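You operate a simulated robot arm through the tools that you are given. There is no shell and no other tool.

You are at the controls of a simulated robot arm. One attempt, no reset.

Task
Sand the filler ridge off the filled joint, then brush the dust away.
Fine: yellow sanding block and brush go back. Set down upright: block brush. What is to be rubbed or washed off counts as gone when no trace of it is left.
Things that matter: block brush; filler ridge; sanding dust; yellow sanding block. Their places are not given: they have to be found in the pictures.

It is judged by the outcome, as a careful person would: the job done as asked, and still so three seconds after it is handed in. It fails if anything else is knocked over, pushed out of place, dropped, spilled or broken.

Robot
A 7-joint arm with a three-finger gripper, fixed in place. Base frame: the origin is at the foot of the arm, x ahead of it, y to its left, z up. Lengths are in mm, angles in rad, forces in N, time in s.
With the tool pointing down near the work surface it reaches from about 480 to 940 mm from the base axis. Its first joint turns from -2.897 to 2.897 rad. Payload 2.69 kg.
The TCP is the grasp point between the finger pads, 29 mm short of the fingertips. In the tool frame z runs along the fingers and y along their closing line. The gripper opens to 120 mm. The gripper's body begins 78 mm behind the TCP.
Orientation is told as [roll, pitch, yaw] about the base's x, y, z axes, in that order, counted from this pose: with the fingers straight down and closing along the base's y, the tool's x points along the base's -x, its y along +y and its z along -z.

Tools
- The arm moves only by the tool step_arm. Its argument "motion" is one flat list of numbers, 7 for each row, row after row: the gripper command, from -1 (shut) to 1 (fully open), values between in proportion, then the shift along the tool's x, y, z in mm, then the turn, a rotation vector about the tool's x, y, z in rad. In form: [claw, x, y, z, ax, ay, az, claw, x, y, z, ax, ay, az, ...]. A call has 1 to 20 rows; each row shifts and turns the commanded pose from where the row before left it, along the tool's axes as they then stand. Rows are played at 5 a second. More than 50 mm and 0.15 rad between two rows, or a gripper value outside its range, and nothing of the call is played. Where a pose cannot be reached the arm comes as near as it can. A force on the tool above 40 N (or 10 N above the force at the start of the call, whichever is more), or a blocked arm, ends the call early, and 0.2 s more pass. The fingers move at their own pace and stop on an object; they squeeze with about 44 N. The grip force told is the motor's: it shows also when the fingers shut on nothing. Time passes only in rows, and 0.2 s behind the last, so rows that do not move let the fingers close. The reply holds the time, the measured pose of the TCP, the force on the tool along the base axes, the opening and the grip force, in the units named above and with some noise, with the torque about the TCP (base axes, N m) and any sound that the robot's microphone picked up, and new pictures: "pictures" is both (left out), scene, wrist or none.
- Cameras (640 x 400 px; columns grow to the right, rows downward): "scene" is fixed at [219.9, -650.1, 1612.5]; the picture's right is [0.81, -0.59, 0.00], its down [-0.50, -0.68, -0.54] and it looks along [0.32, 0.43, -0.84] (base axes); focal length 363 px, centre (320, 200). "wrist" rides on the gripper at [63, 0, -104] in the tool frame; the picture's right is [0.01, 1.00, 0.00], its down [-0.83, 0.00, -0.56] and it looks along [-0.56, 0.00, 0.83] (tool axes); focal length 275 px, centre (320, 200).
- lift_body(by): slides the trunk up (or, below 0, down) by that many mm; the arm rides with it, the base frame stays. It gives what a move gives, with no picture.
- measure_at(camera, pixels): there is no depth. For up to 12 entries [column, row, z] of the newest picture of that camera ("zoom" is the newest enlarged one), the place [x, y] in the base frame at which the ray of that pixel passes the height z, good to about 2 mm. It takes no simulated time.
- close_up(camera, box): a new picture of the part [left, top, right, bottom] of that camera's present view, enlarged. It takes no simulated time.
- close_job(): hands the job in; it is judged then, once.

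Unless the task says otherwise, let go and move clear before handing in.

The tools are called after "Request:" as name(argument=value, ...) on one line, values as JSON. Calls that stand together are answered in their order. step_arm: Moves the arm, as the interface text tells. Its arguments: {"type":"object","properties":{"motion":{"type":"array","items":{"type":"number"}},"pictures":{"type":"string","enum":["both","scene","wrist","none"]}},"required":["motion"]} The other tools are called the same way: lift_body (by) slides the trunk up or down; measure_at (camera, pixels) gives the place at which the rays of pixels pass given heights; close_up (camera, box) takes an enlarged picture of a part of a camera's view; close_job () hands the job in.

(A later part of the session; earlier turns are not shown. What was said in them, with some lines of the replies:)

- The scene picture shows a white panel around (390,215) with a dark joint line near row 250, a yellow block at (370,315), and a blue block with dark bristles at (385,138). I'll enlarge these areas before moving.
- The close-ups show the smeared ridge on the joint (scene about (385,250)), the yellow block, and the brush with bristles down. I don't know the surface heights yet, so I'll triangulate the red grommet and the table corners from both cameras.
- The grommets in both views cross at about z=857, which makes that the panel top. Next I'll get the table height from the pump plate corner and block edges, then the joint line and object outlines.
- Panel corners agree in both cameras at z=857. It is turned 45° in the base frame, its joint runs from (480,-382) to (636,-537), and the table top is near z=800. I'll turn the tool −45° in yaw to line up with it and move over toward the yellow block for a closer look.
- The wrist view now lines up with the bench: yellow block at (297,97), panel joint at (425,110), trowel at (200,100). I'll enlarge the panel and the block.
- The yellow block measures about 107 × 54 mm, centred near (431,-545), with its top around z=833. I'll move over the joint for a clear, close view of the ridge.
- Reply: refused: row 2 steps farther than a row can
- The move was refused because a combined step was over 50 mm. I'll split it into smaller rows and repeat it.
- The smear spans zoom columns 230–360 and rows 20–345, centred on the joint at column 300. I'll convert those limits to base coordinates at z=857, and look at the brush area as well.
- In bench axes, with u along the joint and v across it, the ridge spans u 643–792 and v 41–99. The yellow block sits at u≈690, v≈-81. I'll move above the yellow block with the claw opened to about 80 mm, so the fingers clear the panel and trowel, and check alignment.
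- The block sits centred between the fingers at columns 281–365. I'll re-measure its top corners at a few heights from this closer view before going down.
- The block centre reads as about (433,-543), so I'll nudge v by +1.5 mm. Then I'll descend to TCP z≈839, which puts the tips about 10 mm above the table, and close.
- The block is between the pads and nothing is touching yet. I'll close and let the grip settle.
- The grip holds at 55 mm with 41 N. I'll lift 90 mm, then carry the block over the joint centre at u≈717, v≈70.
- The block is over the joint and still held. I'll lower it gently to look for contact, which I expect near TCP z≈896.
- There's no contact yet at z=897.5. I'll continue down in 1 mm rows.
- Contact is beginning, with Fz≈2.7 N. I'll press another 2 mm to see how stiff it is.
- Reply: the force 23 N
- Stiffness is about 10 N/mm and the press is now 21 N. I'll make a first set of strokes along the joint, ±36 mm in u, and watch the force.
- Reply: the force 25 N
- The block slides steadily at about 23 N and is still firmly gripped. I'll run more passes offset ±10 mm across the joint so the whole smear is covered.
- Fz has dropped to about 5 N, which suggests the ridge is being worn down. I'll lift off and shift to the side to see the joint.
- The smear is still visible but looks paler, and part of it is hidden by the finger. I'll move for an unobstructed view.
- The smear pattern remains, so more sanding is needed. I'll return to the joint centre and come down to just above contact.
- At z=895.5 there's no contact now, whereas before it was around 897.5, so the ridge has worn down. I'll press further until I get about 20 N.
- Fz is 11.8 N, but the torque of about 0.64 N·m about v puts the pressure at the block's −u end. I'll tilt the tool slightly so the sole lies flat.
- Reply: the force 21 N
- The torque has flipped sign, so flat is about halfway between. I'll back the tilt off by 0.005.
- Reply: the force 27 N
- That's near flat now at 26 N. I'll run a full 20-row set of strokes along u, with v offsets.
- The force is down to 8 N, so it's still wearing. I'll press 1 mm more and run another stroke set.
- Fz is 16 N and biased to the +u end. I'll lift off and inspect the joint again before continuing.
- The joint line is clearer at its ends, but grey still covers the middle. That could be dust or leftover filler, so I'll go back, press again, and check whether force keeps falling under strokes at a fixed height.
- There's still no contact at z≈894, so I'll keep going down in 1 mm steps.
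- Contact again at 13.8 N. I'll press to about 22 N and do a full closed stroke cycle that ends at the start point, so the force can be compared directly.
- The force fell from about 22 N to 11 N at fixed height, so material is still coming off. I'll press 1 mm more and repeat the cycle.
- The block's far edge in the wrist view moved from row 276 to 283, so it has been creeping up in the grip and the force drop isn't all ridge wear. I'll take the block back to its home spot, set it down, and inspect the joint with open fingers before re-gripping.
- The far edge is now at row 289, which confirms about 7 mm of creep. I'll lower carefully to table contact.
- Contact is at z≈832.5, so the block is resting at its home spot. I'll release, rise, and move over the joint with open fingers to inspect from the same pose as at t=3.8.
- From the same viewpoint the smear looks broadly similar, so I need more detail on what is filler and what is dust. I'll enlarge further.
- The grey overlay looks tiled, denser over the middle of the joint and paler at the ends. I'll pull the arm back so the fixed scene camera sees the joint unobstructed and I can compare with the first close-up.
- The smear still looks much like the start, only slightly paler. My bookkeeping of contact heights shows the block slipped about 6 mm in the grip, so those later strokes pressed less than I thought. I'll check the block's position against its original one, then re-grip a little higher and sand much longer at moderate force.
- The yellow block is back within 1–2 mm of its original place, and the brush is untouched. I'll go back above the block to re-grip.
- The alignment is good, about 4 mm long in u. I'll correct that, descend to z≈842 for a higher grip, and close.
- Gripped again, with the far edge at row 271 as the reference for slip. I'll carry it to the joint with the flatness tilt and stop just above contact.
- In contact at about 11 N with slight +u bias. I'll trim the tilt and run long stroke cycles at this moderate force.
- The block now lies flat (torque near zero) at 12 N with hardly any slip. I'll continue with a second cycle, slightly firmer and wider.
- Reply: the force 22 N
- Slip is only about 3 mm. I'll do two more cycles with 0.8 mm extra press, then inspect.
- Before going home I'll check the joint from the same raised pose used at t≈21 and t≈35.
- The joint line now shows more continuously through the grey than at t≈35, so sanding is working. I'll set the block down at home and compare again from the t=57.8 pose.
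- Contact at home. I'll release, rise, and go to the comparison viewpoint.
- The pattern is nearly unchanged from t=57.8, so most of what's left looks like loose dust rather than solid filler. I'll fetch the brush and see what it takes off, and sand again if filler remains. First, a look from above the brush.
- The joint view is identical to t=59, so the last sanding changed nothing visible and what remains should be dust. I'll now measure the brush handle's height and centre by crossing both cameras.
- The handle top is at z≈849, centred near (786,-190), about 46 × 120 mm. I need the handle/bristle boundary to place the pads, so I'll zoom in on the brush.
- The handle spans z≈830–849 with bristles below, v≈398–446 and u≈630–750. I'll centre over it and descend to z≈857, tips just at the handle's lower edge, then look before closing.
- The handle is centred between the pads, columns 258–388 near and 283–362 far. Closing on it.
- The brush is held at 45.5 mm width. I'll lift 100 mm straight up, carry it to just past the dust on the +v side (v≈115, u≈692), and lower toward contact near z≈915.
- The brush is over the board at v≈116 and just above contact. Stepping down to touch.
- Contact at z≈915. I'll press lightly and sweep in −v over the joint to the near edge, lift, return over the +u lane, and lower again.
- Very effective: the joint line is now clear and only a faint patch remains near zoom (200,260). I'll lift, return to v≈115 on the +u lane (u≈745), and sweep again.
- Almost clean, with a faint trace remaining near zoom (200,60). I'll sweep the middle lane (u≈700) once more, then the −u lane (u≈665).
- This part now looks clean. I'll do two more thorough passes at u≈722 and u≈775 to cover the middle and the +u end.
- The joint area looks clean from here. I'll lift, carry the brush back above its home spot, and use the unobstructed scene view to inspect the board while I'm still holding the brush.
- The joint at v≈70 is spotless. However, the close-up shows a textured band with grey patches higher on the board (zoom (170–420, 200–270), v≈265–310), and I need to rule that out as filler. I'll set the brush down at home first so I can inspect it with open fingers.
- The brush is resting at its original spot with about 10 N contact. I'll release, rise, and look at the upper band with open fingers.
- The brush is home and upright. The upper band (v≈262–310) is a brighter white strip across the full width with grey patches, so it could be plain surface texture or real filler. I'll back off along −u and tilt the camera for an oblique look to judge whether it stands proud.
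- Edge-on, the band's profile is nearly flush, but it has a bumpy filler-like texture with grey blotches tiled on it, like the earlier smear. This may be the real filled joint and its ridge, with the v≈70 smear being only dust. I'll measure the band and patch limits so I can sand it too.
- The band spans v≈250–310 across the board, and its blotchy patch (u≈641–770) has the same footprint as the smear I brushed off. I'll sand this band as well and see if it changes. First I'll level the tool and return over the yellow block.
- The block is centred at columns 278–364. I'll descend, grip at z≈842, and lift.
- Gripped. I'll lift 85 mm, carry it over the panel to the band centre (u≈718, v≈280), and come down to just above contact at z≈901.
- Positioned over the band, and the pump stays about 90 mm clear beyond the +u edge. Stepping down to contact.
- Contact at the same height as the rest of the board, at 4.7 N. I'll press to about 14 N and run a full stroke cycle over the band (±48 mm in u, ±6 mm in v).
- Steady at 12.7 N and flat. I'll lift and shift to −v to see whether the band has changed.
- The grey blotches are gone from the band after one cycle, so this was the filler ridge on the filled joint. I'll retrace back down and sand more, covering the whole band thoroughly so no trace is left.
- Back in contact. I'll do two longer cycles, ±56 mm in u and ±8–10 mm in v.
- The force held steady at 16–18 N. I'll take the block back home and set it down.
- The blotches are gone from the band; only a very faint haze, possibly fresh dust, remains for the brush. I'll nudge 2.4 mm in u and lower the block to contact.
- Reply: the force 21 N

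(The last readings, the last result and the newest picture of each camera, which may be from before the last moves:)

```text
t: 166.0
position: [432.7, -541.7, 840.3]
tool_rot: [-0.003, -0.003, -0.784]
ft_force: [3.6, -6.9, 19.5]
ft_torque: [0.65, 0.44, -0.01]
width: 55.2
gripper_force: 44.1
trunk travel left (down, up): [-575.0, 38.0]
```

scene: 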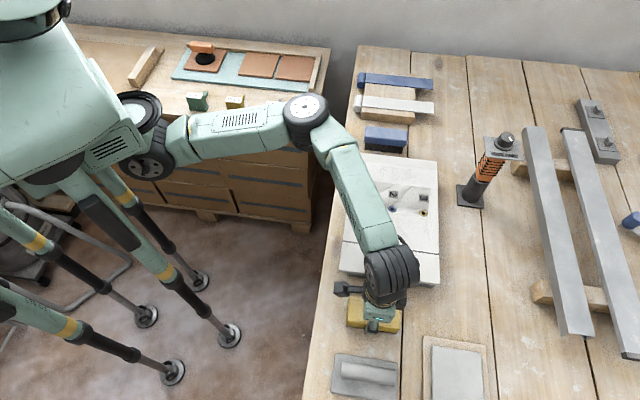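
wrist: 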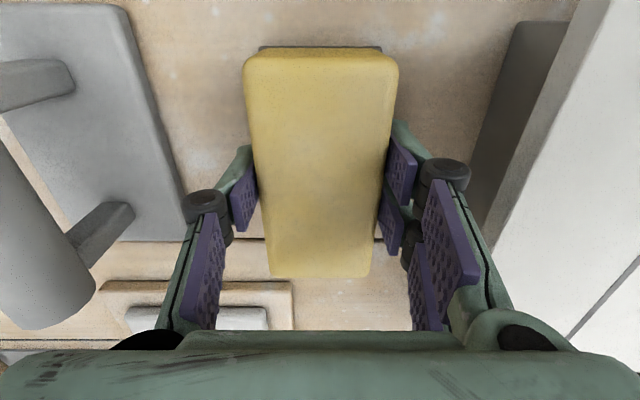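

The block is on the table. I'll ease up 1.2 mm, release, rise, and pull back to the clear viewing pose to check everything.

Request:
step_arm(motion=[-1, 0, 0, -1.2, 0, 0, 0, 0.35, 0, 0, 0, 0, 0, 0, 0.35, 0, 0, 0, 0, 0, 0, 0.35, 0, 0, -10, 0, 0, 0, 0.35, 0, 0, -40, 0, 0, 0, 0.35, 0, 0, -45, 0, 0, 0, 0.35, 0, 0, -45, 0, 0, 0, 1, 18, 44, 0, 0, 0, 0, 1, 18, 44, 0, 0, 0, 0, 1, 18, 44, 0, 0, 0, 0, 1, 18, 44, 0, 0, 0, 0, 1, 18, 44, 0, 0, 0, 0, 1, 18, 44, 0, 0, 0, 0, 1, 0, 44, 0, 0, 0, 0, 1, 0, 40, 0, 0, 0, 0, 1, 0, 0, 0, 0, 0, 0], pictures="both")

Request:
close_up(camera="scene", box=[345, 145, 445, 185])

Request:
close_up(camera="scene", box=[330, 140, 450, 290])

Request:
close_up(camera="wrist", box=[200, 0, 470, 180])

```text
t: 169.4
position: [602.0, -218.1, 981.2]
tool_rot: [0.001, -0.001, -0.785]
ft_force: [-0.1, -0.1, 0.4]
ft_torque: [-0.01, -0.02, 0.0]
width: 119.9
gripper_force: 0.0
trunk travel left (down, up): [-575.0, 38.0]
```

scene: 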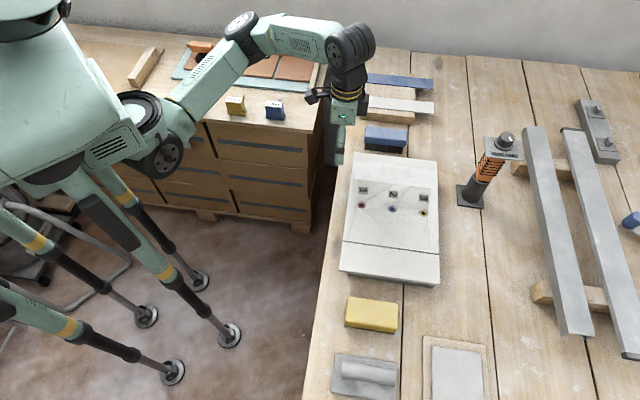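
wrist: 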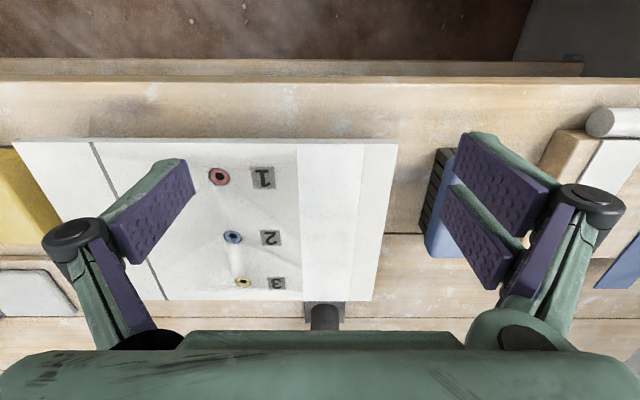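

```text
6.40 times, centred on (395, 165) of scene
```

zoom: 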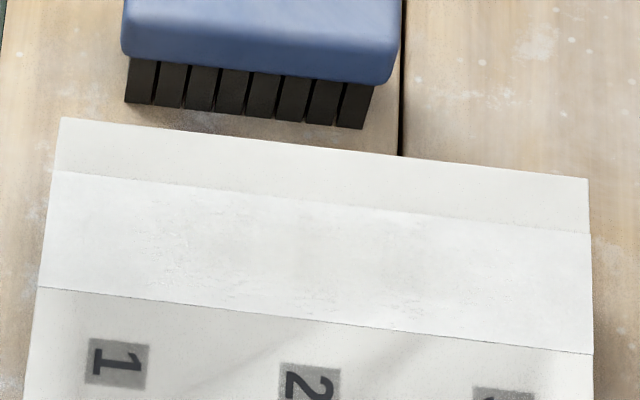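

```text
2.67 times, centred on (390, 215) of scene
```

zoom: 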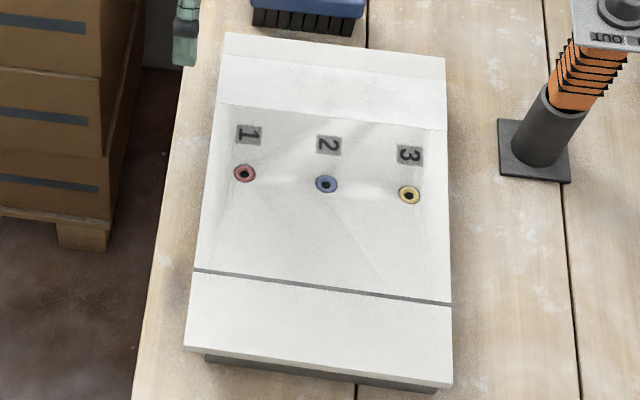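

```text
2.22 times, centred on (335, 90) of wrist
```

zoom: 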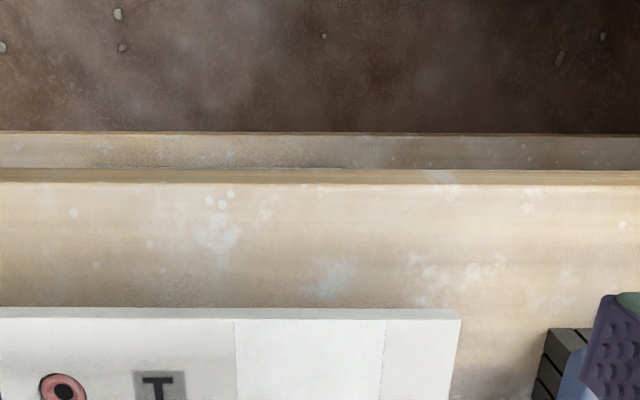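

The band and the whole board look clean in the scene camera. I'll take a closer wrist-camera look over the band to check for faint residue or fresh dust.

Request:
step_arm(motion=[1, -37, 3, 0, 0, 0, 0, 1, -37, 3, 0, 0, 0, 0, 1, -37, 3, 15, 0, 0, 0, 1, 0, 0, 25, 0, 0, 0, 1, 0, 0, 0, 0, 0, 0], pictures="wrist")

Request:
close_up(camera="wrist", box=[230, 0, 430, 125])

Request:
close_up(camera="wrist", box=[230, 110, 430, 235])

```text
t: 170.6
position: [686.3, -291.3, 938.5]
tool_rot: [0.004, -0.001, -0.784]
ft_force: [-0.2, -0.8, -0.7]
ft_torque: [-0.02, -0.01, 0.04]
width: 119.9
gripper_force: 0.0
trunk travel left (down, up): [-575.0, 38.0]
```

wrist: 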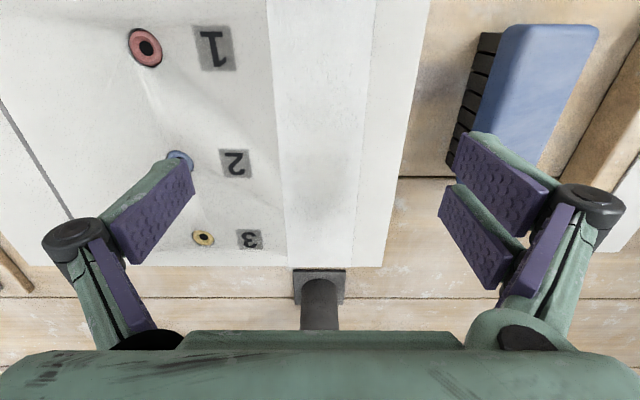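

```text
3.20 times, centred on (330, 62) of wrist
```

zoom: 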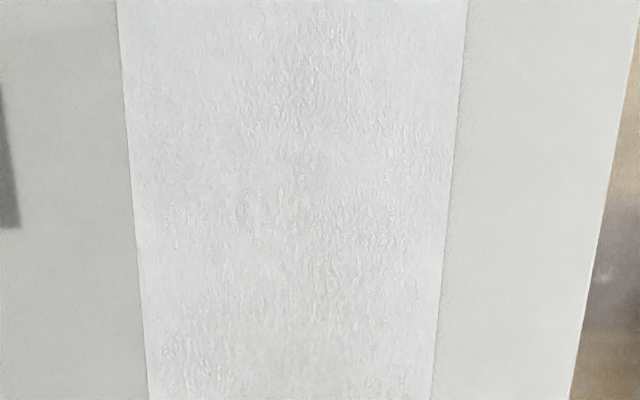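

```text
3.20 times, centred on (330, 172) of wrist
```

zoom: 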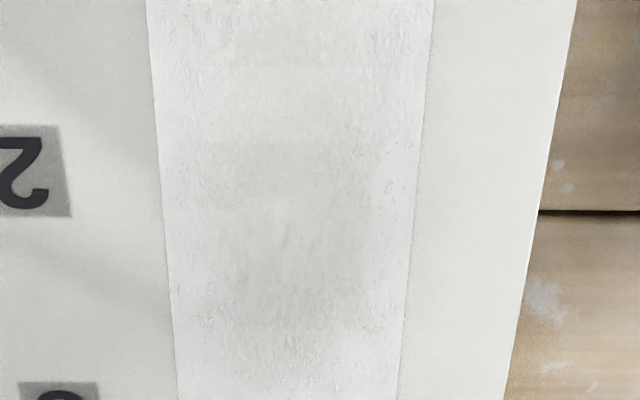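

There is a faint grey haze at the band's centre (zoom rows 130–330), which could be fresh dust. I'll fetch the brush again, starting by moving above its home spot.

Request:
step_arm(motion=[1, 0, 0, -30, 0, 0, 0, 0.35, 0, 35, 0, 0, 0, 0, 0.35, 0, 35, 0, 0, 0, 0, 0.35, 0, 35, 0, 0, 0, 0, 0.35, 0, 35, 0, 0, 0, 0, 0.35, 0, 0, 40, 0, 0, 0, 0.35, 0, 0, 0, 0, 0, 0], pictures="wrist")

```text
t: 172.2
position: [784.5, -196.3, 929.2]
tool_rot: [0.0, 0.0, -0.786]
ft_force: [0.3, -0.6, 0.4]
ft_torque: [-0.01, 0.02, 0.03]
width: 80.9
gripper_force: 0.0
trunk travel left (down, up): [-575.0, 38.0]
```

wrist: 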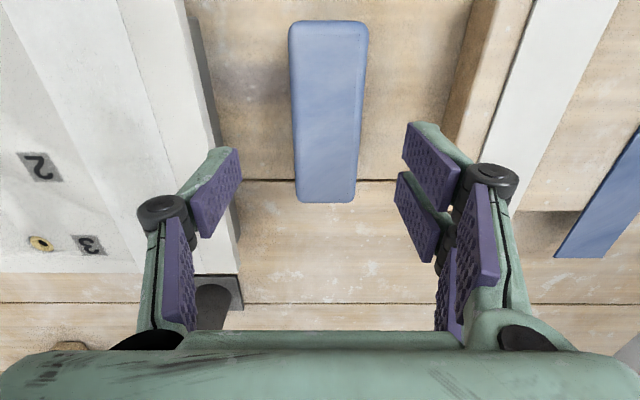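

The handle sits about 4 mm to +v of centre. I'll correct that, descend to z≈857.8 and close.

Request:
step_arm(motion=[0.35, 1.5, 3.8, 30, 0, 0, 0, 0.35, 0, 0, 25, 0, 0, 0, 0.35, 0, 0, 12, 0, 0, 0, 0.35, 0, 0, 4.4, 0, 0, 0, 0.35, 0, 0, 0, 0, 0, 0, -1, 0, 0, 0, 0, 0, 0, -1, 0, 0, 0, 0, 0, 0, -1, 0, 0, 0, 0, 0, 0, -1, 0, 0, 0, 0, 0, 0], pictures="wrist")

```text
t: 174.2
position: [786.3, -191.2, 858.7]
tool_rot: [0.001, -0.001, -0.786]
ft_force: [-0.8, 0.7, 1.3]
ft_torque: [0.01, -0.02, 0.01]
width: 45.4
gripper_force: 32.9
trunk travel left (down, up): [-575.0, 38.0]
```

wrist: 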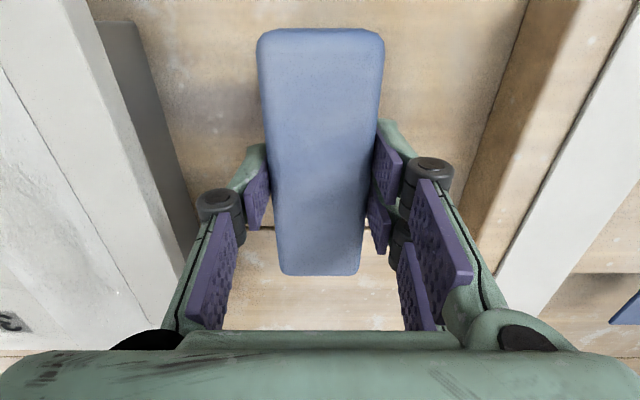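

The brush is gripped. I'll lift it, carry it to v≈232 at u≈666, lower to just above contact (z≈916), and then sweep toward +v off the far edge of the board, which avoids the grommets.

Request:
step_arm(motion=[-1, 0, 0, -10, 0, 0, 0, -1, 0, 0, -30, 0, 0, 0, -1, 0, 0, -30, 0, 0, 0, -1, 0, 0, -30, 0, 0, 0, -1, 5.2, -37.8, 0, 0, 0, 0, -1, 5.2, -37.8, 0, 0, 0, 0, -1, 5.2, -37.8, 0, 0, 0, 0, -1, 5.2, -37.8, 0, 0, 0, 0, -1, 5.2, -37.8, 0, 0, 0, 0, -1, 0, 0, 20, 0, 0, 0, -1, 0, 0, 15, 0, 0, 0, -1, 0, 0, 5, 0, 0, 0, -1, 0, 0, 0, 0, 0, 0], pictures="wrist")

Request:
step_arm(motion=[-1, 0, 0, 1, 0, 0, 0, -1, 0, 0, 1, 0, 0, 0, -1, 0, 0, 0, 0, 0, 0], pictures="none")

```text
t: 177.0
position: [633.3, -304.3, 920.1]
tool_rot: [-0.001, 0.0, -0.785]
ft_force: [0.6, -0.4, -1.1]
ft_torque: [-0.07, -0.01, 0.0]
width: 45.3
gripper_force: 44.2
trunk travel left (down, up): [-575.0, 38.0]
```

wrist: 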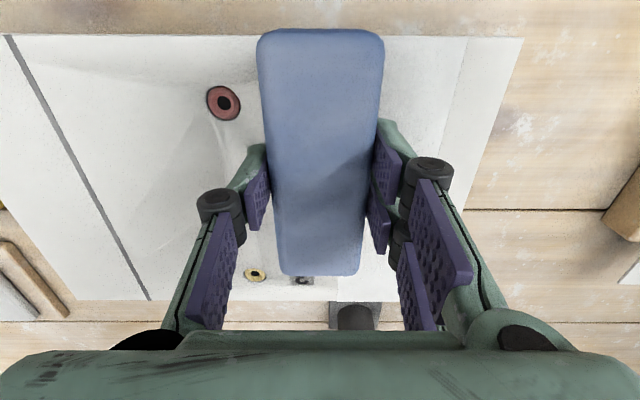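

```text
t: 177.8
position: [635.1, -304.3, 918.3]
tool_rot: [0.0, 0.0, -0.786]
ft_force: [0.8, 0.0, -1.2]
ft_torque: [0.02, 0.02, 0.0]
width: 45.2
gripper_force: 43.8
trunk travel left (down, up): [-575.0, 38.0]
```

Request:
step_arm(motion=[-1, 0, 0, 1, 0, 0, 0, -1, 0, 0, 0, 0, 0, 0], pictures="none")

Request:
step_arm(motion=[-1, 0, 0, 1, 0, 0, 0, -1, 0, 0, 0, 0, 0, 0], pictures="none")

Request:
step_arm(motion=[-1, 0, 0, 1, 0, 0, 0, -1, 0, 0, 0, 0, 0, 0], pictures="none")

```text
t: 178.4
position: [635.5, -303.9, 916.6]
tool_rot: [0.0, -0.001, -0.785]
ft_force: [0.0, -0.5, -1.9]
ft_torque: [0.0, 0.01, 0.02]
width: 45.2
gripper_force: 44.1
trunk travel left (down, up): [-575.0, 38.0]
```

```text
t: 179.0
position: [633.7, -305.1, 916.3]
tool_rot: [-0.001, 0.0, -0.784]
ft_force: [1.7, -0.3, 5.6]
ft_torque: [0.27, 0.24, -0.06]
width: 45.2
gripper_force: 44.1
trunk travel left (down, up): [-575.0, 38.0]
```

```text
t: 179.6
position: [634.3, -303.3, 915.7]
tool_rot: [0.0, -0.001, -0.787]
ft_force: [3.8, -3.4, 15.1]
ft_torque: [0.43, 0.43, 0.0]
width: 45.0
gripper_force: 44.2
trunk travel left (down, up): [-575.0, 38.0]
```

Bristles are in contact. I'll ease slightly and sweep the band toward +v, then lift and shift to the next lane.

Request:
step_arm(motion=[-1, 0, 11, -0.4, 0, 0.002, 0, -1, 0, 11, 0, 0, 0, 0, -1, 0, 11, 0, 0, 0, 0, -1, 0, 11, 0, 0, 0, 0, -1, 0, 11, 0, 0, 0, 0, -1, 0, 11, 0, 0, 0, 0, -1, 0, 11, 0, 0, 0, 0, -1, 0, 11, 0, 0, 0, 0, -1, 0, 11, 0, 0, 0, 0, -1, 0, 11, 0, 0, 0, 0, -1, 0, 0, -20, 0, 0, 0, -1, -17.7, -36.7, 0, 0, 0, 0, -1, -17.7, -36.7, 0, 0, 0, 0, -1, -17.6, -36.6, 0, 0, 0, 0, -1, 0, 0, 15, 0, 0, 0, -1, 0, 0, 5, 0, 0, 0, -1, 0, 0, 0, 0, 0, 0], pictures="none")

Request:
step_arm(motion=[-1, 0, 11, 0, 0, 0, 0, -1, 0, 11, 0, 0, 0, 0, -1, 0, 11, 0, 0, 0, 0, -1, 0, 11, 0, 0, 0, 0, -1, 0, 11, 0, 0, 0, 0, -1, 0, 11, 0, 0, 0, 0, -1, 0, 11, 0, 0, 0, 0, -1, 0, 11, 0, 0, 0, 0, -1, 0, 11, 0, 0, 0, 0, -1, 0, 11, 0, 0, 0, 0, -1, 0, 0, -20, 0, 0, 0, -1, -17.7, -36.7, 0, 0, 0, 0, -1, -17.7, -36.7, 0, 0, 0, 0, -1, -17.6, -36.6, 0, 0, 0, 0, -1, 0, 0, 15, 0, 0, 0, -1, 0, 0, 5, 0, 0, 0, -1, 0, 0, 0, 0, 0, 0], pictures="wrist")

```text
t: 183.2
position: [673.0, -342.8, 914.6]
tool_rot: [0.002, 0.002, -0.785]
ft_force: [3.4, -3.2, 13.0]
ft_torque: [0.4, 0.29, -0.01]
width: 44.7
gripper_force: 43.9
trunk travel left (down, up): [-575.0, 38.0]
```

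```text
t: 186.8
position: [708.7, -378.8, 916.0]
tool_rot: [0.003, 0.0, -0.784]
ft_force: [6.6, -3.4, 19.5]
ft_torque: [0.62, 0.39, -0.08]
width: 45.3
gripper_force: 43.6
trunk travel left (down, up): [-575.0, 38.0]
```

wrist: 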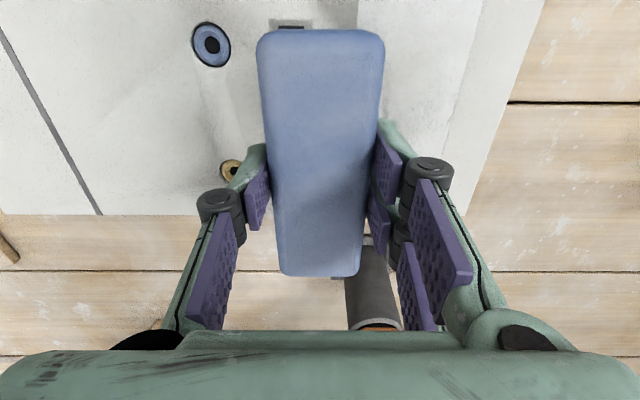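

Lane u≈769 is next and the pump column is visible near the far end at (370,290). Before sweeping I'll verify clearance to the pump's top plate.

Request:
close_up(camera="scene", box=[440, 120, 540, 215])

Request:
measure_at(camera="scene", pixels=[[457, 186, 803], [458.2, 204.5, 803], [483.4, 208.6, 803], [482.6, 184.3, 803], [484, 158, 900], [484, 158, 950], [484, 158, 1000], [484, 137, 950]])

```text
4.21 times, centred on (490, 168) of scene
```

zoom: 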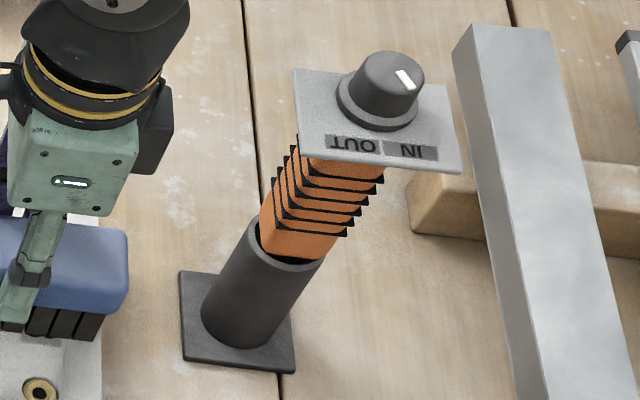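

```text
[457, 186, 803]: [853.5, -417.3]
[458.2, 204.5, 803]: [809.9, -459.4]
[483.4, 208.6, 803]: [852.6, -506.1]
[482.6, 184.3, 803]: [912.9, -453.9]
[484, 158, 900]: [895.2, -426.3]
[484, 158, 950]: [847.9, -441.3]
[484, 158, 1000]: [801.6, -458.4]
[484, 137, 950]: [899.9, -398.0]
```

The pump stays at u≥890, with the gripper around u≈769 and the brush end at 829, so it's clear. Sweeping the third lane, then repeating the middle lane.

Request:
step_arm(motion=[-1, 0, 11, -0.5, 0, 0.001, 0, -1, 0, 11, 0, 0, 0, 0, -1, 0, 11, 0, 0, 0, 0, -1, 0, 11, 0, 0, 0, 0, -1, 0, 11, 0, 0, 0, 0, -1, 0, 11, 0, 0, 0, 0, -1, 0, 11, 0, 0, 0, 0, -1, 0, 11, 0, 0, 0, 0, -1, 0, 11, 0, 0, 0, 0, -1, 0, 11, 0, 0, 0, 0, -1, 0, 0, -20, 0, 0, 0, -1, 17.7, -36.7, 0, 0, 0, 0, -1, 17.7, -36.7, 0, 0, 0, 0, -1, 17.6, -36.6, 0, 0, 0, 0, -1, 0, 0, 15, 0, 0, 0, -1, 0, 0, 5, 0, 0, 0, -1, 0, 0, 0, 0, 0, 0], pictures="none")

Request:
step_arm(motion=[-1, 0, 11, 0, 0, 0, 0, -1, 0, 11, 0, 0, 0, 0, -1, 0, 11, 0, 0, 0, 0, -1, 0, 11, 0, 0, 0, 0, -1, 0, 11, 0, 0, 0, 0, -1, 0, 11, 0, 0, 0, 0, -1, 0, 11, 0, 0, 0, 0, -1, 0, 11, 0, 0, 0, 0, -1, 0, 11, 0, 0, 0, 0, -1, 0, 11, 0, 0, 0, 0, -1, 0, 0, -20, 0, 0, 0, -1, 13, -36.7, 0, 0, 0, 0, -1, 13, -36.7, 0, 0, 0, 0, -1, 13, -36.6, 0, 0, 0, 0, -1, 0, 0, 15, 0, 0, 0, -1, 0, 0, 5, 0, 0, 0, -1, 0, 0, 0, 0, 0, 0], pictures="none")

Request:
step_arm(motion=[-1, 0, 11, 0, 0, 0, 0, -1, 0, 11, 0, 0, 0, 0, -1, 0, 11, 0, 0, 0, 0, -1, 0, 11, 0, 0, 0, 0, -1, 0, 11, 0, 0, 0, 0, -1, 0, 11, 0, 0, 0, 0, -1, 0, 11, 0, 0, 0, 0, -1, 0, 11, 0, 0, 0, 0, -1, 0, 11, 0, 0, 0, 0, -1, 0, 11, 0, 0, 0, 0, -1, 0, 0, -20, 0, 0, 0, -1, 0, 0, -20, 0, 0, 0, -1, 0, 0, 0, 0, 0, 0], pictures="both")

```text
t: 190.4
position: [671.8, -341.3, 915.8]
tool_rot: [0.0, 0.001, -0.785]
ft_force: [-0.9, -0.2, 8.6]
ft_torque: [0.1, -0.09, 0.1]
width: 45.0
gripper_force: 44.1
trunk travel left (down, up): [-575.0, 38.0]
```

```text
t: 194.0
position: [644.0, -314.9, 915.8]
tool_rot: [0.0, 0.002, -0.785]
ft_force: [0.8, -1.2, 11.2]
ft_torque: [0.43, 0.31, 0.04]
width: 45.1
gripper_force: 44.1
trunk travel left (down, up): [-575.0, 38.0]
```

```text
t: 196.8
position: [722.2, -235.6, 954.8]
tool_rot: [0.0, 0.003, -0.785]
ft_force: [-0.3, -0.7, -1.4]
ft_torque: [0.03, -0.02, 0.01]
width: 45.2
gripper_force: 44.6
trunk travel left (down, up): [-575.0, 38.0]
```

scene: 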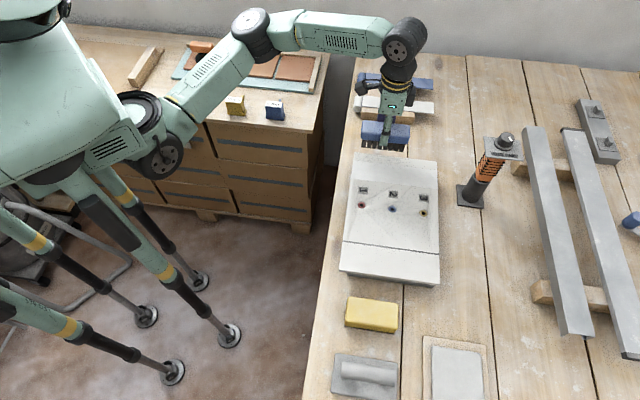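
wrist: 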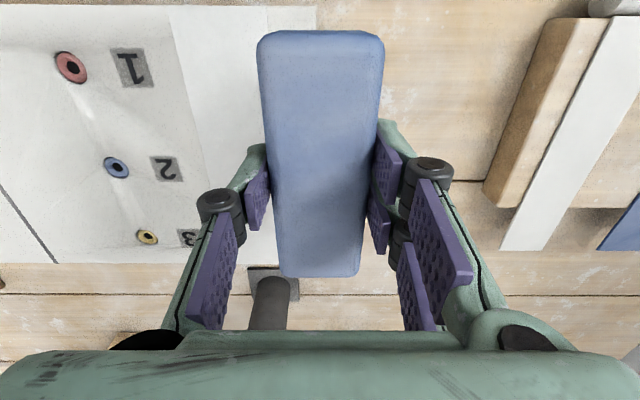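

Request:
close_up(camera="scene", box=[345, 150, 445, 190])

Request:
close_up(camera="scene", box=[335, 220, 445, 290])

Request:
close_up(camera="scene", box=[335, 175, 445, 245])

```text
6.40 times, centred on (395, 170) of scene
```

zoom: 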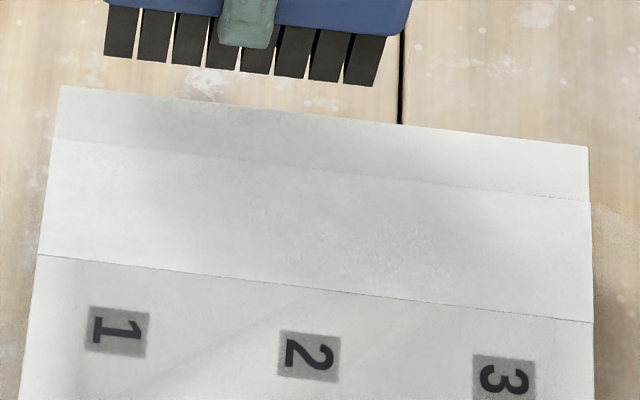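

```text
5.71 times, centred on (390, 255) of scene
```

zoom: 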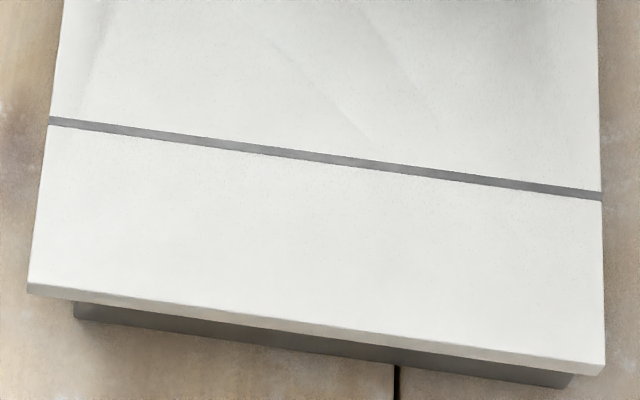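

```text
5.71 times, centred on (390, 210) of scene
```

zoom: 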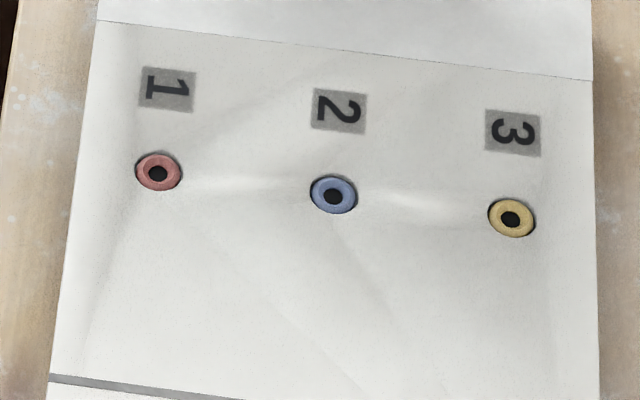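

The band and the whole board are clean; the darker area is just the arm's shadow. I'll return the brush to its home spot (u≈689.5, v≈420) and lower it.

Request:
step_arm(motion=[-1, -6, 38, 0, 0, -0.003, 0, -1, -6, 38, 0, 0, 0, 0, -1, 0, 0, 35, 0, 0, 0, -1, 0, 0, 35, 0, 0, 0, -1, 0, 0, 15, 0, 0, 0, -1, 0, 0, 6, 0, 0, 0, -1, 0, 0, 0, 0, 0, 0], pictures="both")

```text
t: 198.4
position: [785.2, -190.2, 862.4]
tool_rot: [0.0, -0.001, -0.785]
ft_force: [-0.7, 0.1, 0.0]
ft_torque: [0.0, 0.04, 0.0]
width: 45.3
gripper_force: 44.2
trunk travel left (down, up): [-575.0, 38.0]
```

scene: 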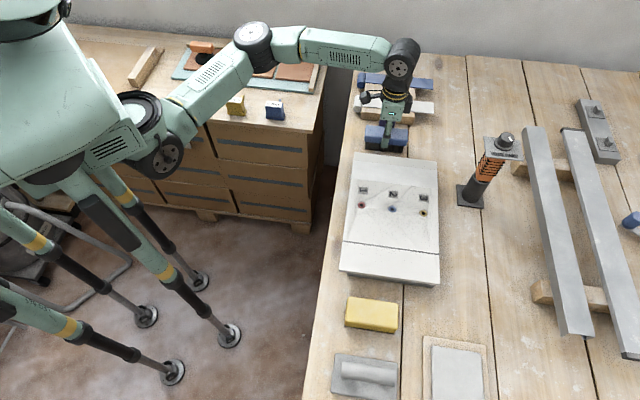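
wrist: 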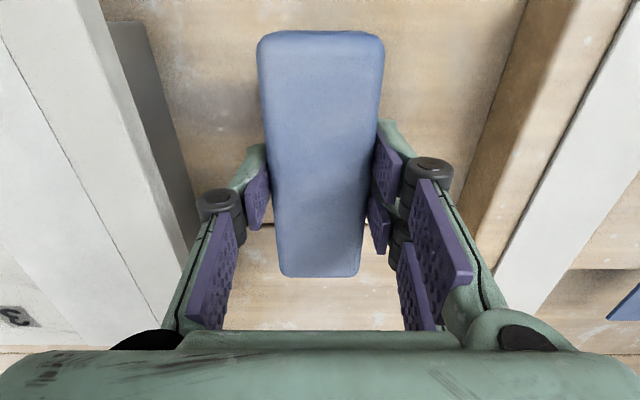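

The position is right at u≈689.7, v≈420.7. Lowering in 1 mm steps to contact.

Request:
step_arm(motion=[-1, 0, 0, 2, 0, 0, 0, -1, 0, 0, 1, 0, 0, 0, -1, 0, 0, 0, 0, 0, 0], pictures="none")

Request:
step_arm(motion=[-1, 0, 0, 1, 0, 0, 0, -1, 0, 0, 0, 0, 0, 0], pictures="none")

Request:
step_arm(motion=[-1, 0, 0, 1, 0, 0, 0, -1, 0, 0, 0, 0, 0, 0], pictures="none")

```text
t: 199.2
position: [785.1, -190.0, 859.9]
tool_rot: [0.0, 0.001, -0.786]
ft_force: [0.4, -0.5, -1.0]
ft_torque: [-0.01, -0.03, 0.01]
width: 45.0
gripper_force: 44.3
trunk travel left (down, up): [-575.0, 38.0]
```

```text
t: 199.8
position: [785.1, -191.0, 859.9]
tool_rot: [0.001, 0.0, -0.786]
ft_force: [0.6, 0.8, -0.7]
ft_torque: [0.02, -0.02, 0.01]
width: 45.0
gripper_force: 44.2
trunk travel left (down, up): [-575.0, 38.0]
```

```text
t: 200.4
position: [785.2, -191.0, 858.9]
tool_rot: [0.0, 0.0, -0.785]
ft_force: [0.6, -0.5, 1.3]
ft_torque: [0.06, 0.04, 0.04]
width: 45.4
gripper_force: 44.6
trunk travel left (down, up): [-575.0, 38.0]
```

Contact is just beginning (Fz≈1.3 N). I'll lower 0.5 mm more, release, rise straight up, and pull clear.

Request:
step_arm(motion=[-1, 0, 0, 0.5, 0, 0, 0, -1, 0, 0, 0, 0, 0, 0, 0.35, 0, 0, 0, 0, 0, 0, 0.35, 0, 0, 0, 0, 0, 0, 0.35, 0, 0, -10, 0, 0, 0, 0.35, 0, 0, -35, 0, 0, 0, 0.35, 0, 0, -40, 0, 0, 0, 0.35, 0, 0, -40, 0, 0, 0, 0.35, 36, -30, 0, 0, 0, 0, 0.35, 36, -30, 0, 0, 0, 0, 0.35, 36, -30, 0, 0, 0, 0, 0.35, 36, -30, -10, 0, 0, 0, 0.35, 0, 0, 0, 0, 0, 0], pictures="both")

Request:
close_up(camera="scene", box=[340, 60, 460, 160])

Request:
close_up(camera="scene", box=[330, 140, 450, 290])

Request:
close_up(camera="scene", box=[310, 280, 500, 400])

Request:
close_up(camera="scene", box=[345, 150, 445, 190])

```text
t: 203.2
position: [598.6, -178.8, 995.4]
tool_rot: [0.002, -0.001, -0.786]
ft_force: [-0.2, 0.6, -0.2]
ft_torque: [0.01, 0.02, 0.04]
width: 81.0
gripper_force: 0.0
trunk travel left (down, up): [-575.0, 38.0]
```

scene: 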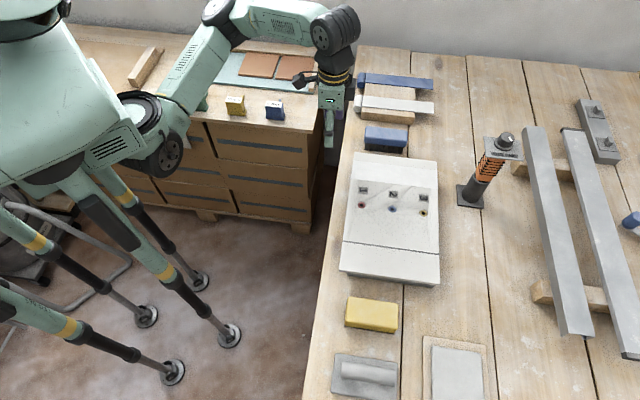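
wrist: 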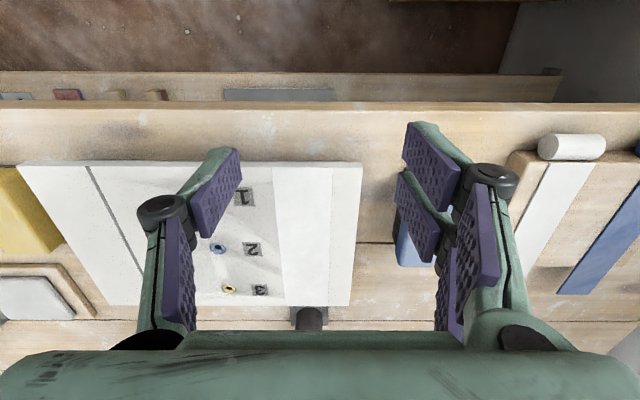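

```text
4.00 times, centred on (400, 110) of scene
```

zoom: 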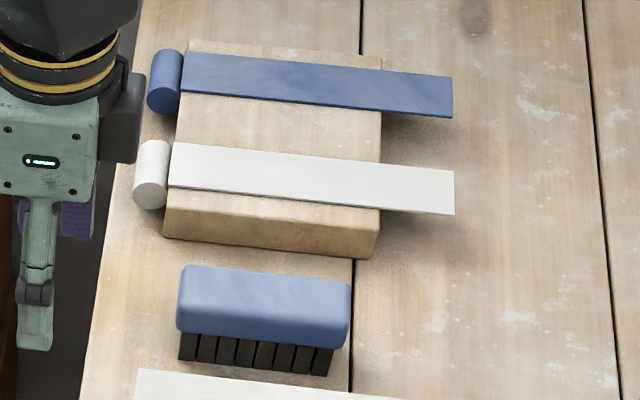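

```text
2.67 times, centred on (390, 215) of scene
```

zoom: 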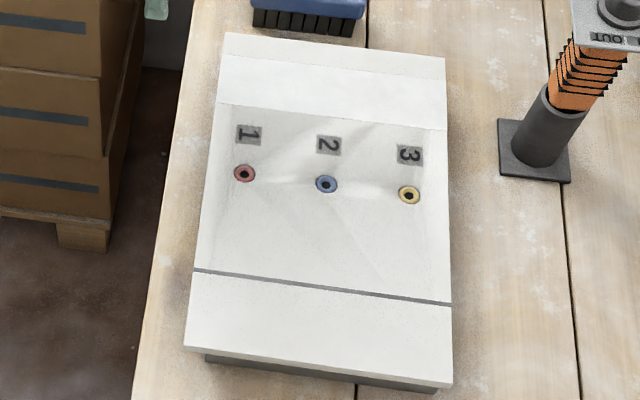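

```text
3.33 times, centred on (405, 340) of scene
```

zoom: 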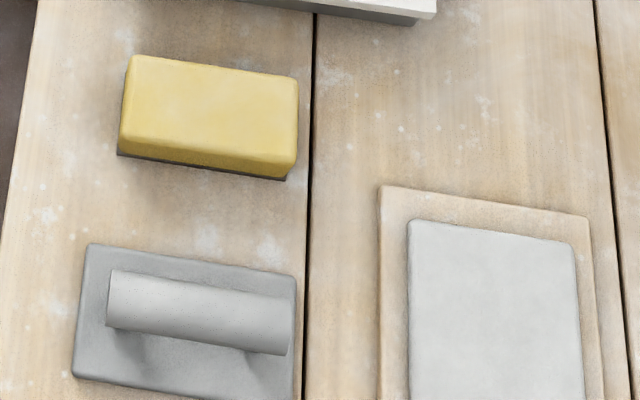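

```text
6.40 times, centred on (395, 170) of scene
```

zoom: 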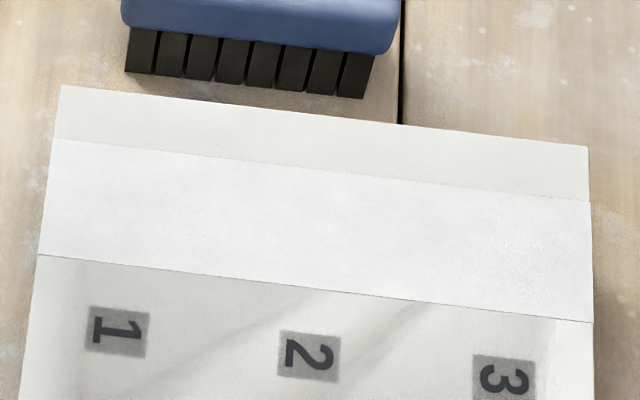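

The brush and block are back in their places, upright, and the board looks clean. As a last check I'll look at the band's full length up close for any remaining bumpy filler, especially at the ends.

Request:
step_arm(motion=[1, -38, -8, 0, 0, 0, 0, 1, -38, -8, 5, 0, 0, 0, 1, -38, 0, 20, 0, 0, 0, 1, -20, 0, 25, 0, 0, 0, 1, 0, 0, 0, 0, 0, 0], pictures="wrist")

Request:
close_up(camera="wrist", box=[230, 0, 430, 125])

Request:
close_up(camera="wrist", box=[230, 120, 430, 245])

Request:
close_up(camera="scene", box=[345, 155, 395, 185])

```text
t: 204.4
position: [681.3, -282.1, 942.6]
tool_rot: [0.0, 0.001, -0.786]
ft_force: [-0.8, -1.5, -1.0]
ft_torque: [-0.05, 0.01, 0.03]
width: 120.0
gripper_force: 0.0
trunk travel left (down, up): [-575.0, 38.0]
```

wrist: 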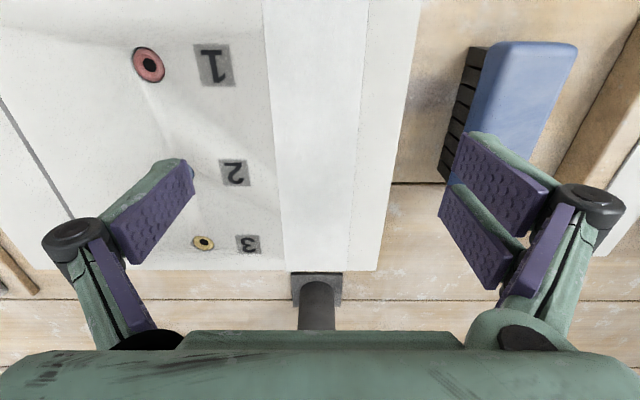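

```text
3.20 times, centred on (330, 62) of wrist
```

zoom: 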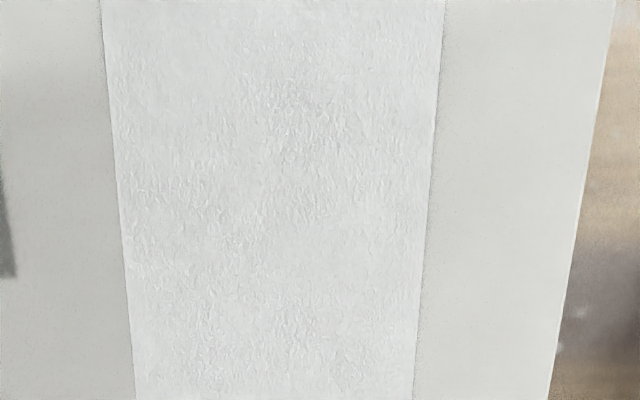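

```text
3.20 times, centred on (330, 182) of wrist
```

zoom: 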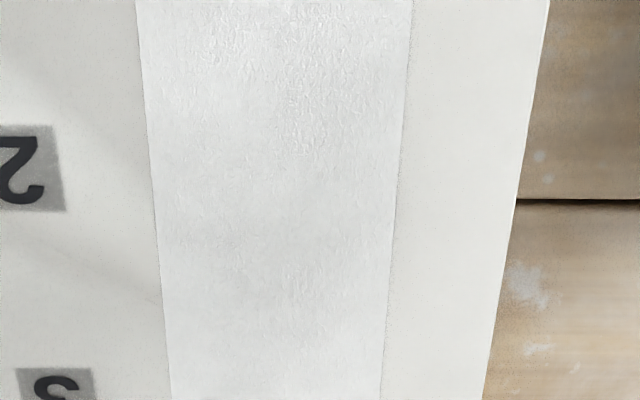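

```text
12.80 times, centred on (370, 170) of scene
```

zoom: 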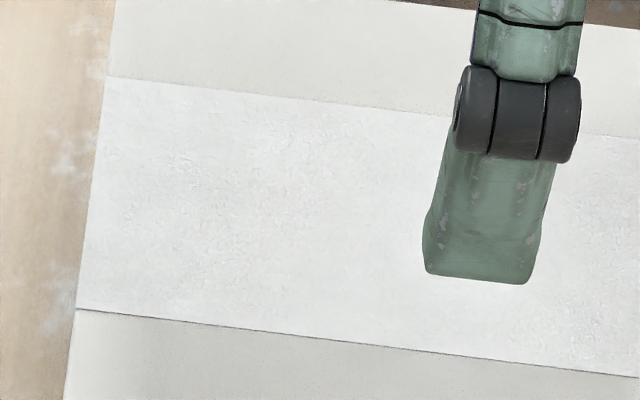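

The band shows only its uniform base texture now, with no blotches or haze. One last close look at the lower joint (v≈70) before I back away.

Request:
step_arm(motion=[1, -4, -40, -5, 0, 0, 0, 1, -4, -40, -5, 0, 0, 0, 1, -4, -40, -5, 0, 0, 0, 1, -4, -40, -5, 0, 0, 0, 1, 0, -40, 0, 0, 0, 0, 1, 0, 0, 0, 0, 0, 0], pictures="wrist")

Request:
close_up(camera="wrist", box=[220, 0, 440, 130])

Request:
close_up(camera="wrist", box=[220, 120, 440, 250])

```text
t: 205.8
position: [549.1, -432.2, 962.5]
tool_rot: [-0.001, 0.0, -0.785]
ft_force: [0.3, 0.3, -0.5]
ft_torque: [-0.01, -0.01, 0.0]
width: 119.8
gripper_force: 0.0
trunk travel left (down, up): [-575.0, 38.0]
```

wrist: 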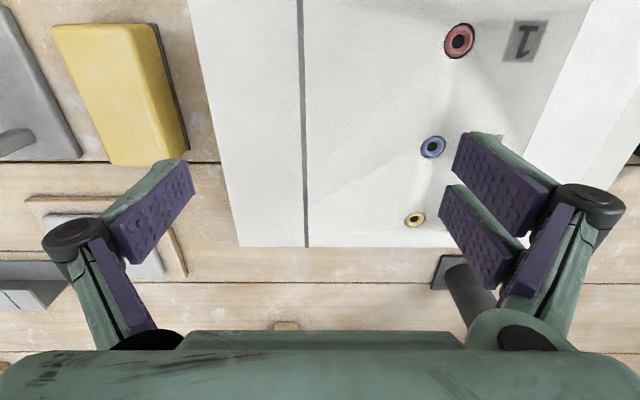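

```text
2.91 times, centred on (330, 65) of wrist
```

zoom: 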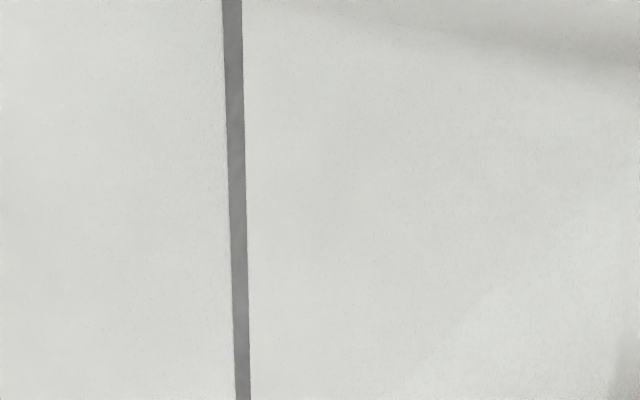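

```text
2.91 times, centred on (330, 185) of wrist
```

zoom: 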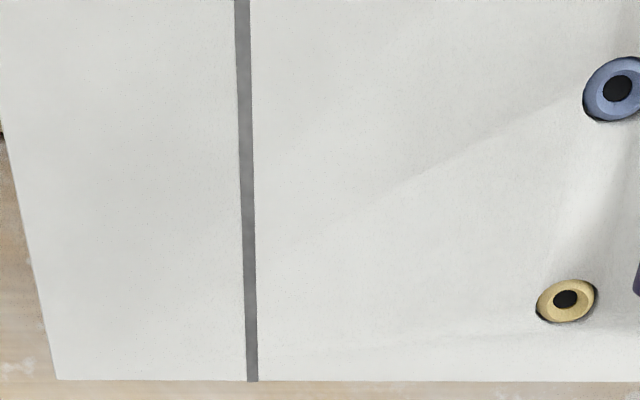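

The lower joint is clean along its whole length too. I'll retract the arm to a clear, high pose and confirm the final scene.

Request:
step_arm(motion=[1, 30, 16, -30, 0, 0, 0, 1, 30, 16, -30, 0, 0, 0, 1, 30, 16, -30, 0, 0, 0, 1, 30, 16, -30, 0, 0, 0, 1, 30, 16, -20, 0, 0, 0, 1, 0, 0, 0, 0, 0, 0, 1, 0, 0, 0, 0, 0, 0], pictures="both")

```text
t: 207.4
position: [499.2, -271.1, 1106.2]
tool_rot: [-0.001, 0.001, -0.786]
ft_force: [0.5, 0.4, -0.2]
ft_torque: [-0.01, -0.02, 0.01]
width: 120.3
gripper_force: 0.0
trunk travel left (down, up): [-575.0, 38.0]
```

scene: 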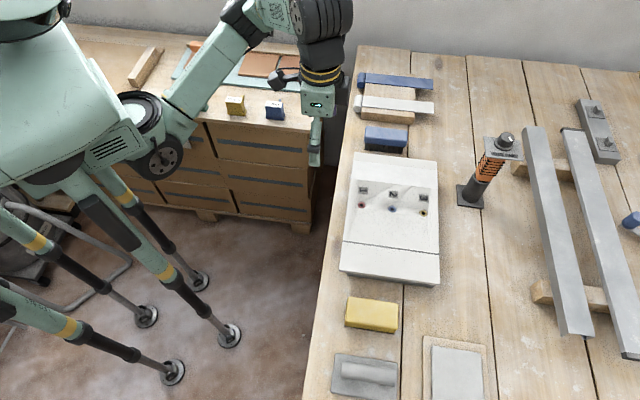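
wrist: 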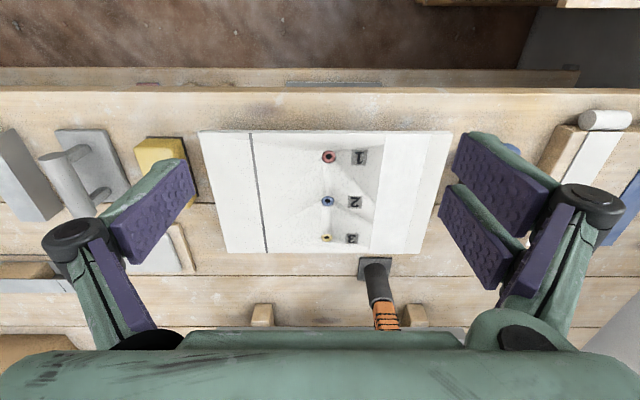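

The final scene shows the board clean, with the yellow block at (371,315) and the brush upright at (385,138), both in their original places. Nothing else was disturbed and the gripper is empty and clear, so I'm handing the job in.

Request:
close_job()

```text
The job is handed in.
```

The filler ridge is sanded off and the dust is brushed away. In the last close-up pictures I saw no trace of either anywhere on the board. I've handed the job in; no verdict has come back.

- **Finding the ridge:** At first I sanded the wrong spot, the narrow lower joint with the dark grey smear. Sanding barely changed that smear, but the brush took it off completely, so I treated it as dust. The grey blotches on the wide white band further up were what sanding removed, so I took that band to be the filled joint.
- **Sanding and brushing:** I sanded the whole band, then brushed it last. I brushed the lower joint before that, and it was still clean at the end.
- **Tools:** The yellow sanding block and the brush are back within about 2 mm of where they started. The brush is standing upright on its bristles.
- **Surroundings:** Nothing else on the bench looks moved or knocked over. The gripper is empty and pulled clear.
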